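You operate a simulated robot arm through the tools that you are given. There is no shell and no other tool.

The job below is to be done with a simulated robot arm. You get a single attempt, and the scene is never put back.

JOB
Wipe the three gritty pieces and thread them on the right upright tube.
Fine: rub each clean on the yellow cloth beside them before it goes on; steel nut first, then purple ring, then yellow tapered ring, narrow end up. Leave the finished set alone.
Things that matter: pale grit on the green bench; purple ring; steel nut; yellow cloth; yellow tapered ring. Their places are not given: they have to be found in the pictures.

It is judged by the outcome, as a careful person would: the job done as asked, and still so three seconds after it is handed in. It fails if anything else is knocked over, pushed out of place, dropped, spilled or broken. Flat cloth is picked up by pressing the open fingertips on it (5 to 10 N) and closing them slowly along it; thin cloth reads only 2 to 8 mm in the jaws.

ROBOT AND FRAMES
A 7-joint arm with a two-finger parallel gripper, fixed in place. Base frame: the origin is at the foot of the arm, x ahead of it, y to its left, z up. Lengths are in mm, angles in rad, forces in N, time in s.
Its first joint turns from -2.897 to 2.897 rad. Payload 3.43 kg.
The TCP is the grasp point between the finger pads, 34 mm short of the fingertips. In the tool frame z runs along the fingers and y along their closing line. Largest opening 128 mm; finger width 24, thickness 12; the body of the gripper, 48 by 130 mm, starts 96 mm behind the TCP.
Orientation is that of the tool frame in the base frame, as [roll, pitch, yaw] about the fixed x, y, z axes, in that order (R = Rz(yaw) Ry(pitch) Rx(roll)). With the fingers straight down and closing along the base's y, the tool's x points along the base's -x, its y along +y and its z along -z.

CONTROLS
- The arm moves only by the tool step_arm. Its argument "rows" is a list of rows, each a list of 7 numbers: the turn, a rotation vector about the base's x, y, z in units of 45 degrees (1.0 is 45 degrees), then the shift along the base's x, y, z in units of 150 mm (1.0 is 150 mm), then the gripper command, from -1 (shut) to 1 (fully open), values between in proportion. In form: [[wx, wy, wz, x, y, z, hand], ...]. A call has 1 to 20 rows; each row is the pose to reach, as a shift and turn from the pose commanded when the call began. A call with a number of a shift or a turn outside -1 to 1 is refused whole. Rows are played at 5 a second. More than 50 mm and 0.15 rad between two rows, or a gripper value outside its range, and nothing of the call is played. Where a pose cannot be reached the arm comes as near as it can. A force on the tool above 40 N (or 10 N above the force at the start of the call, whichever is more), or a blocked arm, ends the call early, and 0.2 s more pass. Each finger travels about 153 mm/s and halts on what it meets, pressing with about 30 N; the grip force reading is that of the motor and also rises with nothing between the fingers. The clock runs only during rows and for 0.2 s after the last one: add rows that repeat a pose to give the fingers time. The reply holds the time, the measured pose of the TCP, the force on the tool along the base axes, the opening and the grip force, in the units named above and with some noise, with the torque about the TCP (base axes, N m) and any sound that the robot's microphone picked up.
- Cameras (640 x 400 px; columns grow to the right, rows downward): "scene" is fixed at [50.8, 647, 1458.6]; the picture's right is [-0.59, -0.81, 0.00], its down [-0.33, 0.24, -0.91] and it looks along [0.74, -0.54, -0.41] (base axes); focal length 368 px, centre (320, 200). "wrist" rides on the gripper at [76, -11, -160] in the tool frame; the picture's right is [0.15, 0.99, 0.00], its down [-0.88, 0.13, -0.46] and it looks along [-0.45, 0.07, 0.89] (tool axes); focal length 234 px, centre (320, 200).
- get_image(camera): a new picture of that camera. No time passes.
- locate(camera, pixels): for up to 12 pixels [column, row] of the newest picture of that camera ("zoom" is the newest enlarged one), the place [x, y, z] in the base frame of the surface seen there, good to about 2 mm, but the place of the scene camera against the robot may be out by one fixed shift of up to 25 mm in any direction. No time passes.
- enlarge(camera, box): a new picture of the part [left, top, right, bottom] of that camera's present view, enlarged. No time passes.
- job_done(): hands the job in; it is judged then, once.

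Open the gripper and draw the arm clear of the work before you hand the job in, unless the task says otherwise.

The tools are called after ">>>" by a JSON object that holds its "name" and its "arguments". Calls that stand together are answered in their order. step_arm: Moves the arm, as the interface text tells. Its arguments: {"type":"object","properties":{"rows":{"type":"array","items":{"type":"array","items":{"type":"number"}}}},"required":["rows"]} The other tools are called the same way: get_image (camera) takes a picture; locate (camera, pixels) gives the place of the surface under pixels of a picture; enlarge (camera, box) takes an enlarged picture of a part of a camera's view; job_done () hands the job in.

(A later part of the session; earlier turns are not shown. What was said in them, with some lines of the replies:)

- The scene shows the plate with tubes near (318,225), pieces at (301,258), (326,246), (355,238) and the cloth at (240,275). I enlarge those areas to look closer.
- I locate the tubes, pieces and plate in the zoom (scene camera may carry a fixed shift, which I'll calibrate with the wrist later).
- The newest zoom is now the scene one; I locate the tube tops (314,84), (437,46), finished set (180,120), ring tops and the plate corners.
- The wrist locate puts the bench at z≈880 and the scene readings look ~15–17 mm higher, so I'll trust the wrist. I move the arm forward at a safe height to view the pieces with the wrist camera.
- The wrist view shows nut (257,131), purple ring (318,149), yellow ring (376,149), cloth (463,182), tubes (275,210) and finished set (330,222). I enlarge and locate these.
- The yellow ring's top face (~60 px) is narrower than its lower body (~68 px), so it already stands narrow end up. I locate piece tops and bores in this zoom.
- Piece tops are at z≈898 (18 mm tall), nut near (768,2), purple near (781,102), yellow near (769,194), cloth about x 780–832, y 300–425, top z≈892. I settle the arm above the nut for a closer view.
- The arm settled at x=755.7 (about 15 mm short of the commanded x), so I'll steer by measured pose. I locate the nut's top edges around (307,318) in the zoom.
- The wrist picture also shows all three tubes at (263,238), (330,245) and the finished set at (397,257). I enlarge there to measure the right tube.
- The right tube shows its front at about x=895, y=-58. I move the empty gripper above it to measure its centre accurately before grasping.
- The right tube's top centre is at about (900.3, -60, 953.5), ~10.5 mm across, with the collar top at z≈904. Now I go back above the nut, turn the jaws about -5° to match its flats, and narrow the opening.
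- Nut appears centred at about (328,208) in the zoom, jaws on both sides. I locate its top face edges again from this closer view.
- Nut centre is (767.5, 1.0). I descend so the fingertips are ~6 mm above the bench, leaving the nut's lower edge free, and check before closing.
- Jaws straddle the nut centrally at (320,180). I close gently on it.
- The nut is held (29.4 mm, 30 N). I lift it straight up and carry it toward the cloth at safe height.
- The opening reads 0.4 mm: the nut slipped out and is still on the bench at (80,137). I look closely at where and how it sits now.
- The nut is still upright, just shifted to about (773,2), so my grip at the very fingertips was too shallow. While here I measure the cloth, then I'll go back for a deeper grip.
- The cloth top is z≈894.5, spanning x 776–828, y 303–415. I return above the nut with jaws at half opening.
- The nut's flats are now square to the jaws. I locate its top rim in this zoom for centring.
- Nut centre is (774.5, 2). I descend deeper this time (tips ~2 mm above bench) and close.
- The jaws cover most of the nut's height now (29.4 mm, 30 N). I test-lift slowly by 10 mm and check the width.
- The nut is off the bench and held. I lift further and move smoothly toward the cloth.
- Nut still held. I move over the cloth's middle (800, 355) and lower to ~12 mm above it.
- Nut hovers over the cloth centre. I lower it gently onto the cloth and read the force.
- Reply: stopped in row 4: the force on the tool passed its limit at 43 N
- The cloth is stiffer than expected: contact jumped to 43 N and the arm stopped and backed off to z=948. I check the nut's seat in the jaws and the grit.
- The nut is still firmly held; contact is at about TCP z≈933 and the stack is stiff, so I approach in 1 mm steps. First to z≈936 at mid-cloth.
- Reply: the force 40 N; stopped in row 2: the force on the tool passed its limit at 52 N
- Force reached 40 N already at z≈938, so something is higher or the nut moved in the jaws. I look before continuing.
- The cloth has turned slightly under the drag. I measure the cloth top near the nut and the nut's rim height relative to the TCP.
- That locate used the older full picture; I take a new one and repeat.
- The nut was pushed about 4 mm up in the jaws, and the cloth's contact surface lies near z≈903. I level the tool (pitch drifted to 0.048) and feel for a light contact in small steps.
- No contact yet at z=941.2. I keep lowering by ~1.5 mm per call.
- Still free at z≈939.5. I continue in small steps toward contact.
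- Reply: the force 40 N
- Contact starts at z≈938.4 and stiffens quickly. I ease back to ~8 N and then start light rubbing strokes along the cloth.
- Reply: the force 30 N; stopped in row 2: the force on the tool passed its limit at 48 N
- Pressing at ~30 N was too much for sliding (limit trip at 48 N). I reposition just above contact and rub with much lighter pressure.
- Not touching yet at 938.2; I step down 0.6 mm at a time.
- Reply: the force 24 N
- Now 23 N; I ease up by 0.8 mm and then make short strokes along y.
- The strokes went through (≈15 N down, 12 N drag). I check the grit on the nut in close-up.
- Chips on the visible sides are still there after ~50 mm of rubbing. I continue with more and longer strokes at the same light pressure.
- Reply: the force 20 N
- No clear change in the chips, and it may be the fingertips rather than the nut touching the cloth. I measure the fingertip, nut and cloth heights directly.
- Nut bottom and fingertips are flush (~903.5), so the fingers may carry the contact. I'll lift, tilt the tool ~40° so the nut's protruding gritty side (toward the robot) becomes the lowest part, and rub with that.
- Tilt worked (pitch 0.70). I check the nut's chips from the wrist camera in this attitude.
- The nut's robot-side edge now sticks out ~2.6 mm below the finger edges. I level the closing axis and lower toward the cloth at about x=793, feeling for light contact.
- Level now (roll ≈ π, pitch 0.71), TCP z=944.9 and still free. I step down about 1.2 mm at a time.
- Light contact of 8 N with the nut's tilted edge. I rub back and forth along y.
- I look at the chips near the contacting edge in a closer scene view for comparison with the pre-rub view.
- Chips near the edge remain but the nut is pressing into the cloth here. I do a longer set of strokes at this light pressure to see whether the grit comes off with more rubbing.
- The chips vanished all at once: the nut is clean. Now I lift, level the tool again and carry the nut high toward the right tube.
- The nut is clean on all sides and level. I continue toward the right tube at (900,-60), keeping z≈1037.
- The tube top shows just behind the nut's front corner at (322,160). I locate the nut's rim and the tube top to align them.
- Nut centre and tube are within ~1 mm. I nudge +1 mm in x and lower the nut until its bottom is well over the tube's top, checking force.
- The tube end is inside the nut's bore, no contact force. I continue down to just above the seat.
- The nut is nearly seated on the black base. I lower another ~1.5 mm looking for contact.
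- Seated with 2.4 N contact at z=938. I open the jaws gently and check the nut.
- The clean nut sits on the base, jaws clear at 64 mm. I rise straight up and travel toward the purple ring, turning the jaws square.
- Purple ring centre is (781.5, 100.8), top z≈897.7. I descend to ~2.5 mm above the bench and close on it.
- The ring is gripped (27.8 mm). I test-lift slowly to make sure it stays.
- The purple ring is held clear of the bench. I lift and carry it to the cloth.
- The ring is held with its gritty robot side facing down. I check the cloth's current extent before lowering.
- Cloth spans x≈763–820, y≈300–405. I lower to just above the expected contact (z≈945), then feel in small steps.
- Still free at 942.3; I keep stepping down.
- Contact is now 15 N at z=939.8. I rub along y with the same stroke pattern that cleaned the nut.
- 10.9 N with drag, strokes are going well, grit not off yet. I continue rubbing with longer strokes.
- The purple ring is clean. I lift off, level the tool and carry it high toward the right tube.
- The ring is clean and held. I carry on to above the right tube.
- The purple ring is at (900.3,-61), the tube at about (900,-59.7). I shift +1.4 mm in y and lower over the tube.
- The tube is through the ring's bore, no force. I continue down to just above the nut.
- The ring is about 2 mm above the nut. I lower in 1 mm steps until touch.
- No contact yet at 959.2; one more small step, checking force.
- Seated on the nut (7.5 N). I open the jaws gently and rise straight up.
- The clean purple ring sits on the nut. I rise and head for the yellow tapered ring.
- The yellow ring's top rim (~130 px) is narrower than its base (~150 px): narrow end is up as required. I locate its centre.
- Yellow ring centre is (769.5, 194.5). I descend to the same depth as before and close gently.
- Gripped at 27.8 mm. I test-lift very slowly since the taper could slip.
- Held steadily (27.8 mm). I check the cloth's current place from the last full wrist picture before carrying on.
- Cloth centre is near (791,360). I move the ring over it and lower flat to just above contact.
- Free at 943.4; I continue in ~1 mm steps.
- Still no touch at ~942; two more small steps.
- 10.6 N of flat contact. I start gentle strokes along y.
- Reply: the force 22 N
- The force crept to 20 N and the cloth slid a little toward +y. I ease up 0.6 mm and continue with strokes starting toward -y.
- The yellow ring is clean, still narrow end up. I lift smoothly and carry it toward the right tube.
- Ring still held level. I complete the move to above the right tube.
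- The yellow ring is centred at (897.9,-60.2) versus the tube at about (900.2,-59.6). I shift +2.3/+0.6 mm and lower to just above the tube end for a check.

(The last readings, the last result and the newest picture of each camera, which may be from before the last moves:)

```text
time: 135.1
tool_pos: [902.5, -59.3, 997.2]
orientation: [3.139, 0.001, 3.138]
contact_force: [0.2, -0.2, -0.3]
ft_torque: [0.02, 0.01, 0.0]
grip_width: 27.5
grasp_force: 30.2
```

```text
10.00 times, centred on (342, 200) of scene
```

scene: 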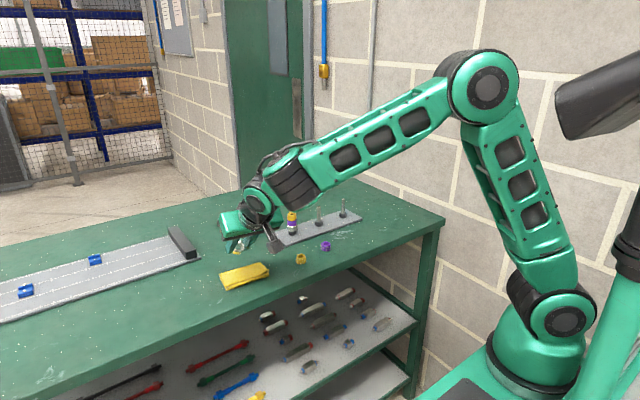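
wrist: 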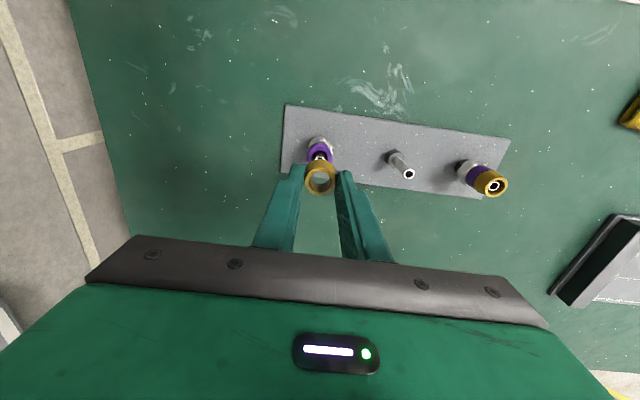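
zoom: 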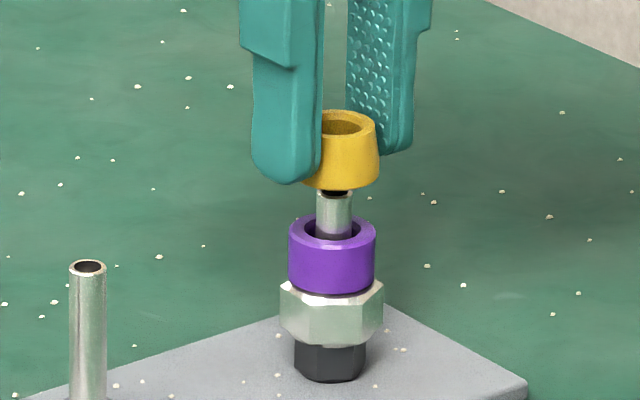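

The ring hangs squarely above the tube end, aligned within ~1 mm. I lower slowly over it.

>>> {"name": "step_arm", "arguments": {"rows": [[0, 0, 0, 0, 0, -0.02, -1], [0, 0, 0, 0, 0, -0.04, -1], [0, 0, 0, 0, 0, -0.06, -1], [0, 0, 0, 0, 0, -0.08, -1], [0, 0, 0, 0, 0, -0.08, -1]]}}

>>> {"name": "enlarge", "arguments": {"camera": "wrist", "box": [264, 130, 376, 200]}}

>>> {"name": "enlarge", "arguments": {"camera": "scene", "box": [310, 180, 374, 220]}}

```text
time: 136.2
tool_pos: [901.7, -58.7, 983.7]
orientation: [3.141, -0.001, 3.141]
contact_force: [0.3, 0.0, -0.4]
ft_torque: [-0.02, 0.04, -0.02]
grip_width: 27.6
grasp_force: 30.5
```

```text
5.71 times, centred on (320, 165) of wrist
```

zoom: 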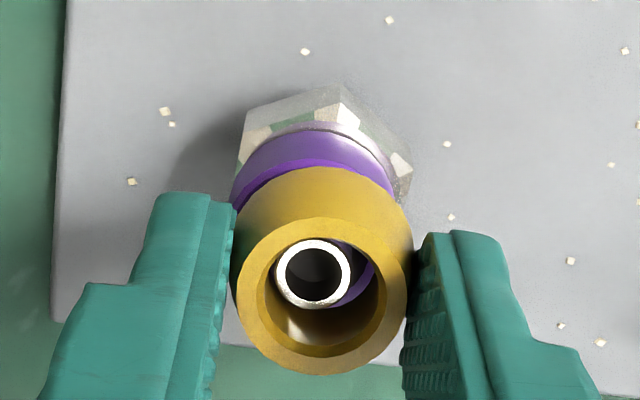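

```text
10.00 times, centred on (342, 200) of scene
```

zoom: 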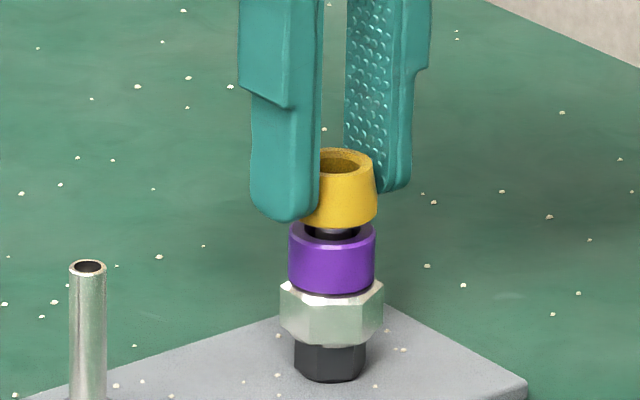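

The tube end is inside the yellow ring, about 1 mm toward -y in it. I shift -1 mm in y and lower the last millimetres.

>>> {"name": "step_arm", "arguments": {"rows": [[0, 0, 0, 0, -0.007, -0.01, -1], [0, 0, 0, 0, -0.007, -0.02, -1], [0, 0, 0, 0, -0.007, -0.028, -1], [0, 0, 0, 0, -0.007, -0.028, -1]]}}

>>> {"name": "step_arm", "arguments": {"rows": [[0, 0, 0, 0, 0, -0.007, -1], [0, 0, 0, 0, 0, -0.007, -1]]}}

>>> {"name": "enlarge", "arguments": {"camera": "scene", "box": [322, 185, 362, 210]}}

```text
time: 137.2
tool_pos: [900.8, -60.1, 980.4]
orientation: [3.139, 0.0, 3.138]
contact_force: [0.4, -0.6, -0.7]
ft_torque: [0.0, 0.02, -0.01]
grip_width: 27.4
grasp_force: 29.8
```

```text
time: 137.8
tool_pos: [900.6, -61.5, 979.5]
orientation: [3.14, 0.001, 3.14]
contact_force: [-0.6, 0.5, -1.3]
ft_torque: [0.01, 0.0, 0.0]
grip_width: 27.7
grasp_force: 29.7
```

```text
16.00 times, centred on (342, 198) of scene
```

zoom: 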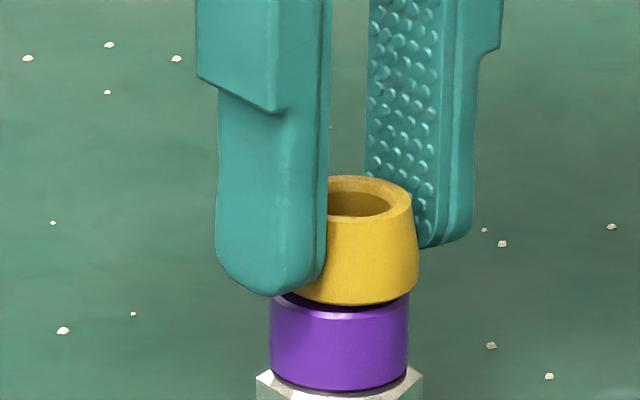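

About 1–2 mm gap left above the purple ring. I continue in 0.8 mm steps.

>>> {"name": "step_arm", "arguments": {"rows": [[0, 0, 0, 0, 0, -0.006, -1], [0, 0, 0, 0, 0, -0.006, -1]]}}

>>> {"name": "step_arm", "arguments": {"rows": [[0, 0, 0, 0, 0, -0.006, -1], [0, 0, 0, 0, 0, -0.006, -1]]}}

```text
time: 138.4
tool_pos: [901.7, -61.0, 977.5]
orientation: [3.139, -0.001, 3.141]
contact_force: [0.9, 0.0, -1.1]
ft_torque: [0.04, 0.01, 0.01]
grip_width: 27.6
grasp_force: 29.6
```

```text
time: 139.1
tool_pos: [900.7, -61.9, 978.3]
orientation: [3.14, -0.001, 3.14]
contact_force: [-0.1, 0.4, -0.2]
ft_torque: [0.02, 0.02, 0.03]
grip_width: 27.5
grasp_force: 30.3
```

Still no contact; another two fine steps.

>>> {"name": "step_arm", "arguments": {"rows": [[0, 0, 0, 0, 0, -0.005, -1], [0, 0, 0, 0, 0, -0.005, -1]]}}

>>> {"name": "step_arm", "arguments": {"rows": [[0, 0, 0, 0, 0, -0.004, -1], [0, 0, 0, 0, 0, -0.004, -1]]}}

>>> {"name": "enlarge", "arguments": {"camera": "scene", "box": [322, 185, 362, 210]}}

```text
time: 139.7
tool_pos: [900.5, -62.2, 977.4]
orientation: [3.14, 0.0, -3.142]
contact_force: [-1.9, 0.1, 7.0]
ft_torque: [-0.11, 0.06, 0.02]
grip_width: 27.5
grasp_force: 29.7
```

```text
time: 140.2
tool_pos: [900.4, -61.9, 976.5]
orientation: [3.139, 0.001, 3.14]
contact_force: [-4.2, -1.1, 16.8]
ft_torque: [-0.02, 0.3, 0.07]
grip_width: 27.6
grasp_force: 30.3
```

```text
16.00 times, centred on (342, 198) of scene
```

zoom: 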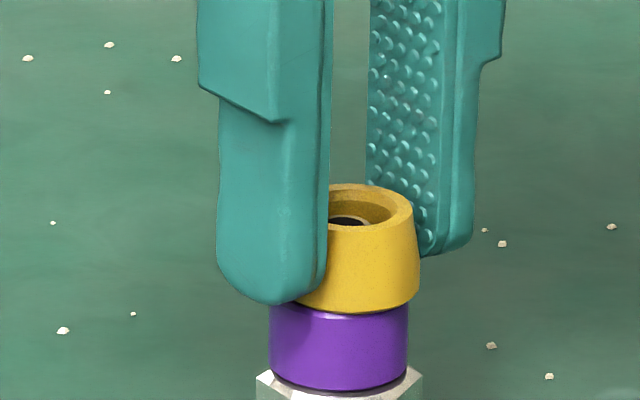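

Seated (16.8 N). I ease up slightly and open the jaws gently.

>>> {"name": "step_arm", "arguments": {"rows": [[0, 0, 0, 0, 0, 0.004, -1], [0, 0, 0, 0, 0.003, 0.005, -1], [0, 0, 0, 0, 0.003, 0.005, -0.52], [0, 0, 0, 0, 0.003, 0.005, -0.4], [0, 0, 0, 0, 0.003, 0.005, -0.25], [0, 0, 0, 0, 0.003, 0.005, 0], [0, 0, 0, 0, 0.003, 0.005, 0]]}}

>>> {"name": "enlarge", "arguments": {"camera": "scene", "box": [310, 180, 374, 220]}}

>>> {"name": "enlarge", "arguments": {"camera": "wrist", "box": [264, 130, 376, 200]}}

```text
time: 141.8
tool_pos: [901.1, -60.1, 976.5]
orientation: [3.139, 0.001, 3.139]
contact_force: [-0.3, 0.2, 0.1]
ft_torque: [0.02, 0.0, -0.05]
grip_width: 64.1
grasp_force: 0.1
```

```text
10.00 times, centred on (342, 200) of scene
```

zoom: 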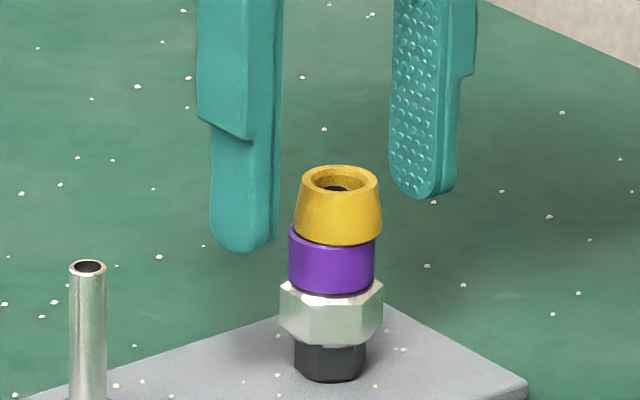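

```text
5.71 times, centred on (320, 165) of wrist
```

zoom: 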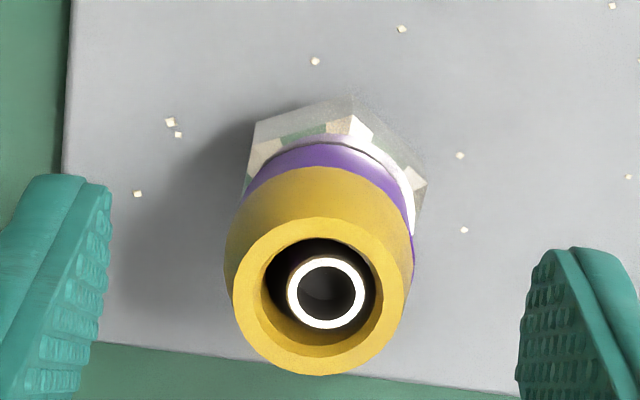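

The yellow ring is on, narrow end up, but sits slightly off-centre. I check whether its rim is level.

>>> {"name": "get_image", "arguments": {"camera": "wrist"}}

>>> {"name": "enlarge", "arguments": {"camera": "wrist", "box": [288, 155, 352, 200]}}

>>> {"name": "locate", "arguments": {"camera": "wrist", "pixels": [[308, 182], [333, 182], [320, 170], [320, 193], [311, 174], [330, 190], [311, 190], [330, 174], [322, 175], [322, 187]]}}

>>> {"name": "enlarge", "arguments": {"camera": "scene", "box": [327, 193, 359, 213]}}

```text
taken
```

wrist: 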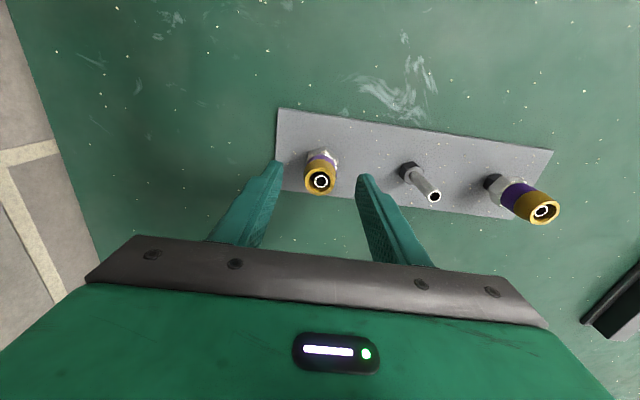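

```text
8.89 times, centred on (320, 178) of wrist
```

zoom: 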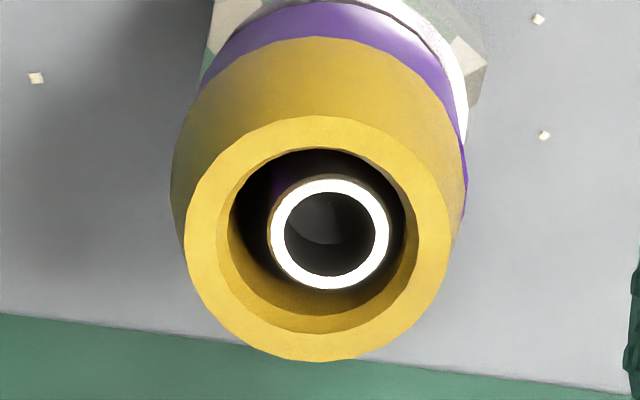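

```text
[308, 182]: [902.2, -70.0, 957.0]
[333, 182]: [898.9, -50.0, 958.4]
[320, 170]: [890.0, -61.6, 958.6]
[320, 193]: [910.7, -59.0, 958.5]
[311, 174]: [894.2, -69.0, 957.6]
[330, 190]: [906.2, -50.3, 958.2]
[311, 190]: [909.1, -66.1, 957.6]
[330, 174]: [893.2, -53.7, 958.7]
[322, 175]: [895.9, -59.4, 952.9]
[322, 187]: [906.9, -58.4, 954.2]
```

```text
16.00 times, centred on (343, 203) of scene
```

zoom: 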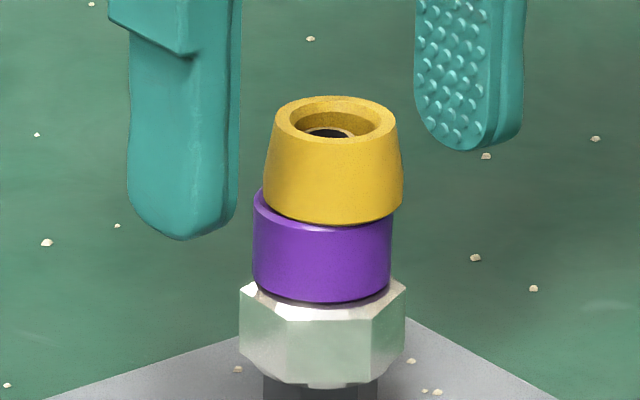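

The rim is level (z≈957.5–958.7) and the tube passes through all three pieces. I raise the open gripper straight up and back away from the work.

>>> {"name": "step_arm", "arguments": {"rows": [[0, 0, 0, 0, 0, 0.05, 0], [0, 0, 0, 0, 0, 0.2, 0], [0, 0, 0, 0, 0, 0.4, 0], [0, 0, 0, 0, 0, 0.6, 0], [0, 0, 0, -0.15, 0.1, 0.8, 0], [0, 0, 0, -0.4, 0.25, 0.9, 0], [0, 0, 0, -0.65, 0.4, 1, 0.3], [0, 0, 0, -0.9, 0.6, 1, 0.6], [0, 0, 0, -1, 0.8, 1, 1], [0, 0, 0, -1, 0.9, 1, 1]]}}

>>> {"name": "get_image", "arguments": {"camera": "wrist"}}

>>> {"name": "get_image", "arguments": {"camera": "scene"}}

>>> {"name": "enlarge", "arguments": {"camera": "scene", "box": [200, 190, 400, 315]}}

```text
time: 144.1
tool_pos: [752.4, 74.2, 1126.1]
orientation: [3.138, 0.001, 3.14]
contact_force: [-0.5, 0.4, 0.6]
ft_torque: [0.01, 0.0, -0.04]
grip_width: 127.8
grasp_force: 0.1
```

```text
taken
```

wrist: 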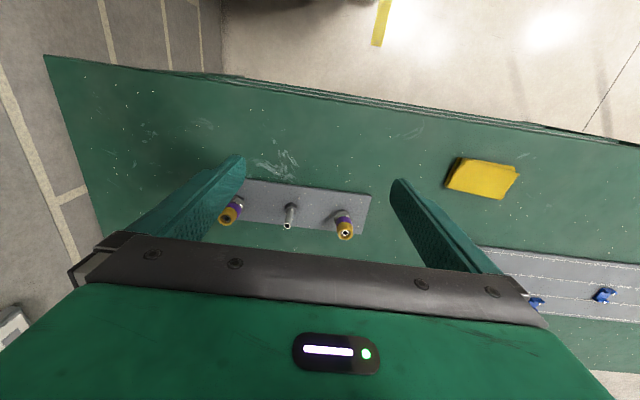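

```text
taken
```

scene: 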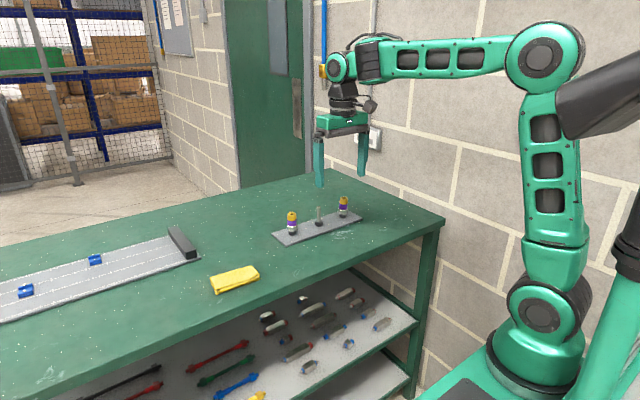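

```text
3.20 times, centred on (300, 252) of scene
```

zoom: 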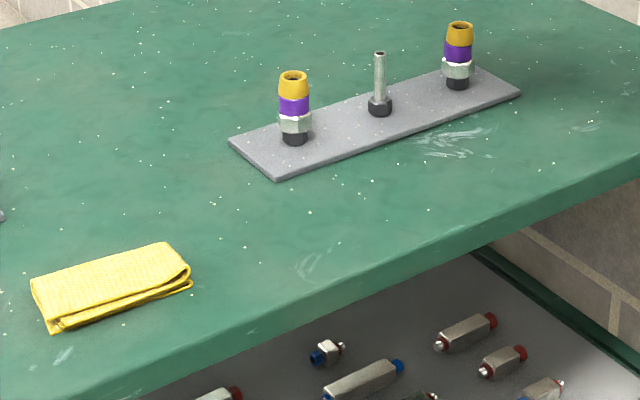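

Both sets stand on the left and right tubes, the middle tube is empty, and the bench is otherwise undisturbed. I take a last close look at the finished stack and the cloth.

>>> {"name": "enlarge", "arguments": {"camera": "scene", "box": [275, 185, 371, 245]}}

>>> {"name": "enlarge", "arguments": {"camera": "wrist", "box": [200, 150, 376, 260]}}

```text
6.67 times, centred on (323, 215) of scene
```

zoom: 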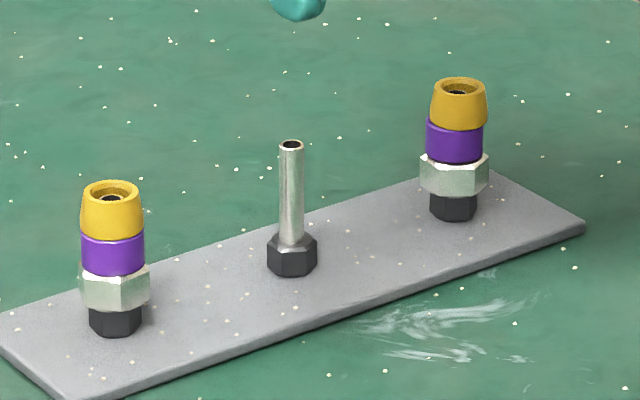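

```text
3.64 times, centred on (288, 205) of wrist
```

zoom: 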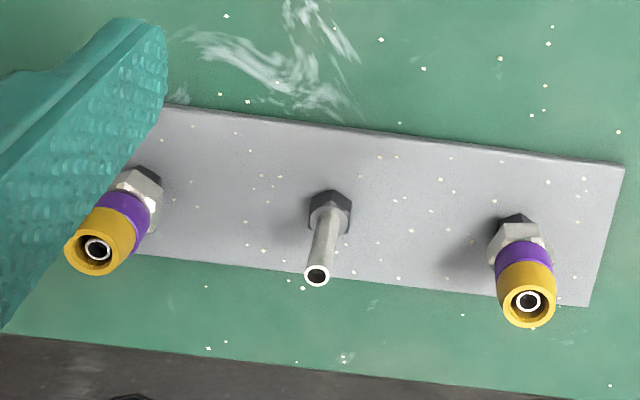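

The right tube carries the clean nut, purple ring and yellow tapered ring (narrow end up), matching the untouched finished set. I draw the arm a little further back and up, then hand in.

>>> {"name": "step_arm", "arguments": {"rows": [[0, 0, 0, -0.2, 0.1, 0.05, 1], [0, 0, 0, -0.45, 0.2, 0.1, 1], [0, 0, 0, -0.7, 0.3, 0.15, 1], [0, 0, 0, -0.9, 0.4, 0.2, 1], [0, 0, 0, -0.9, 0.4, 0.2, 1], [0, 0, 0, -0.9, 0.4, 0.2, 1]]}}

>>> {"name": "enlarge", "arguments": {"camera": "scene", "box": [275, 185, 371, 245]}}

```text
time: 145.4
tool_pos: [615.5, 134.2, 1156.3]
orientation: [3.141, -0.001, 3.141]
contact_force: [0.5, 0.3, 0.4]
ft_torque: [-0.01, 0.01, 0.0]
grip_width: 127.9
grasp_force: 0.0
```

```text
6.67 times, centred on (323, 215) of scene
```

zoom: 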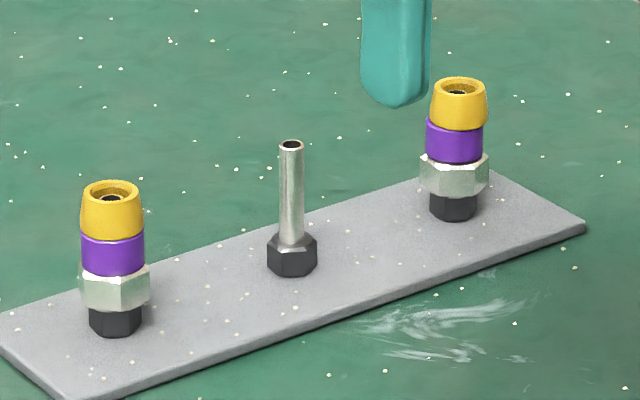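

The arm is clear, the gripper is open and the stack is stable, so I hand the job in.

>>> {"name": "job_done", "arguments": {}}

```text
The job is handed in.
```

The steel nut, purple ring and yellow tapered ring were each rubbed clean on the yellow cloth. They are now threaded on the right upright tube in that order, with the yellow ring narrow end up. The last pictures show no grit on any of them, and the stack stands level. I did not touch the finished set on the left tube or the empty middle tube.

- **First grip slipped:** The nut slid out of my first grip, which was too shallow. It stayed upright on the bench a few millimetres from where it was, and I picked it up again with a deeper grip.
- **Cloth shifted:** Rubbing moved the cloth about 15 to 20 mm and turned it slightly. I left it there instead of risking pushing it back.
- **Yellow ring off-centre:** The yellow ring sits about 2 mm off-centre on the purple one, and the tube still passes through all three pieces.

The gripper is open and the arm is drawn back clear of the work.
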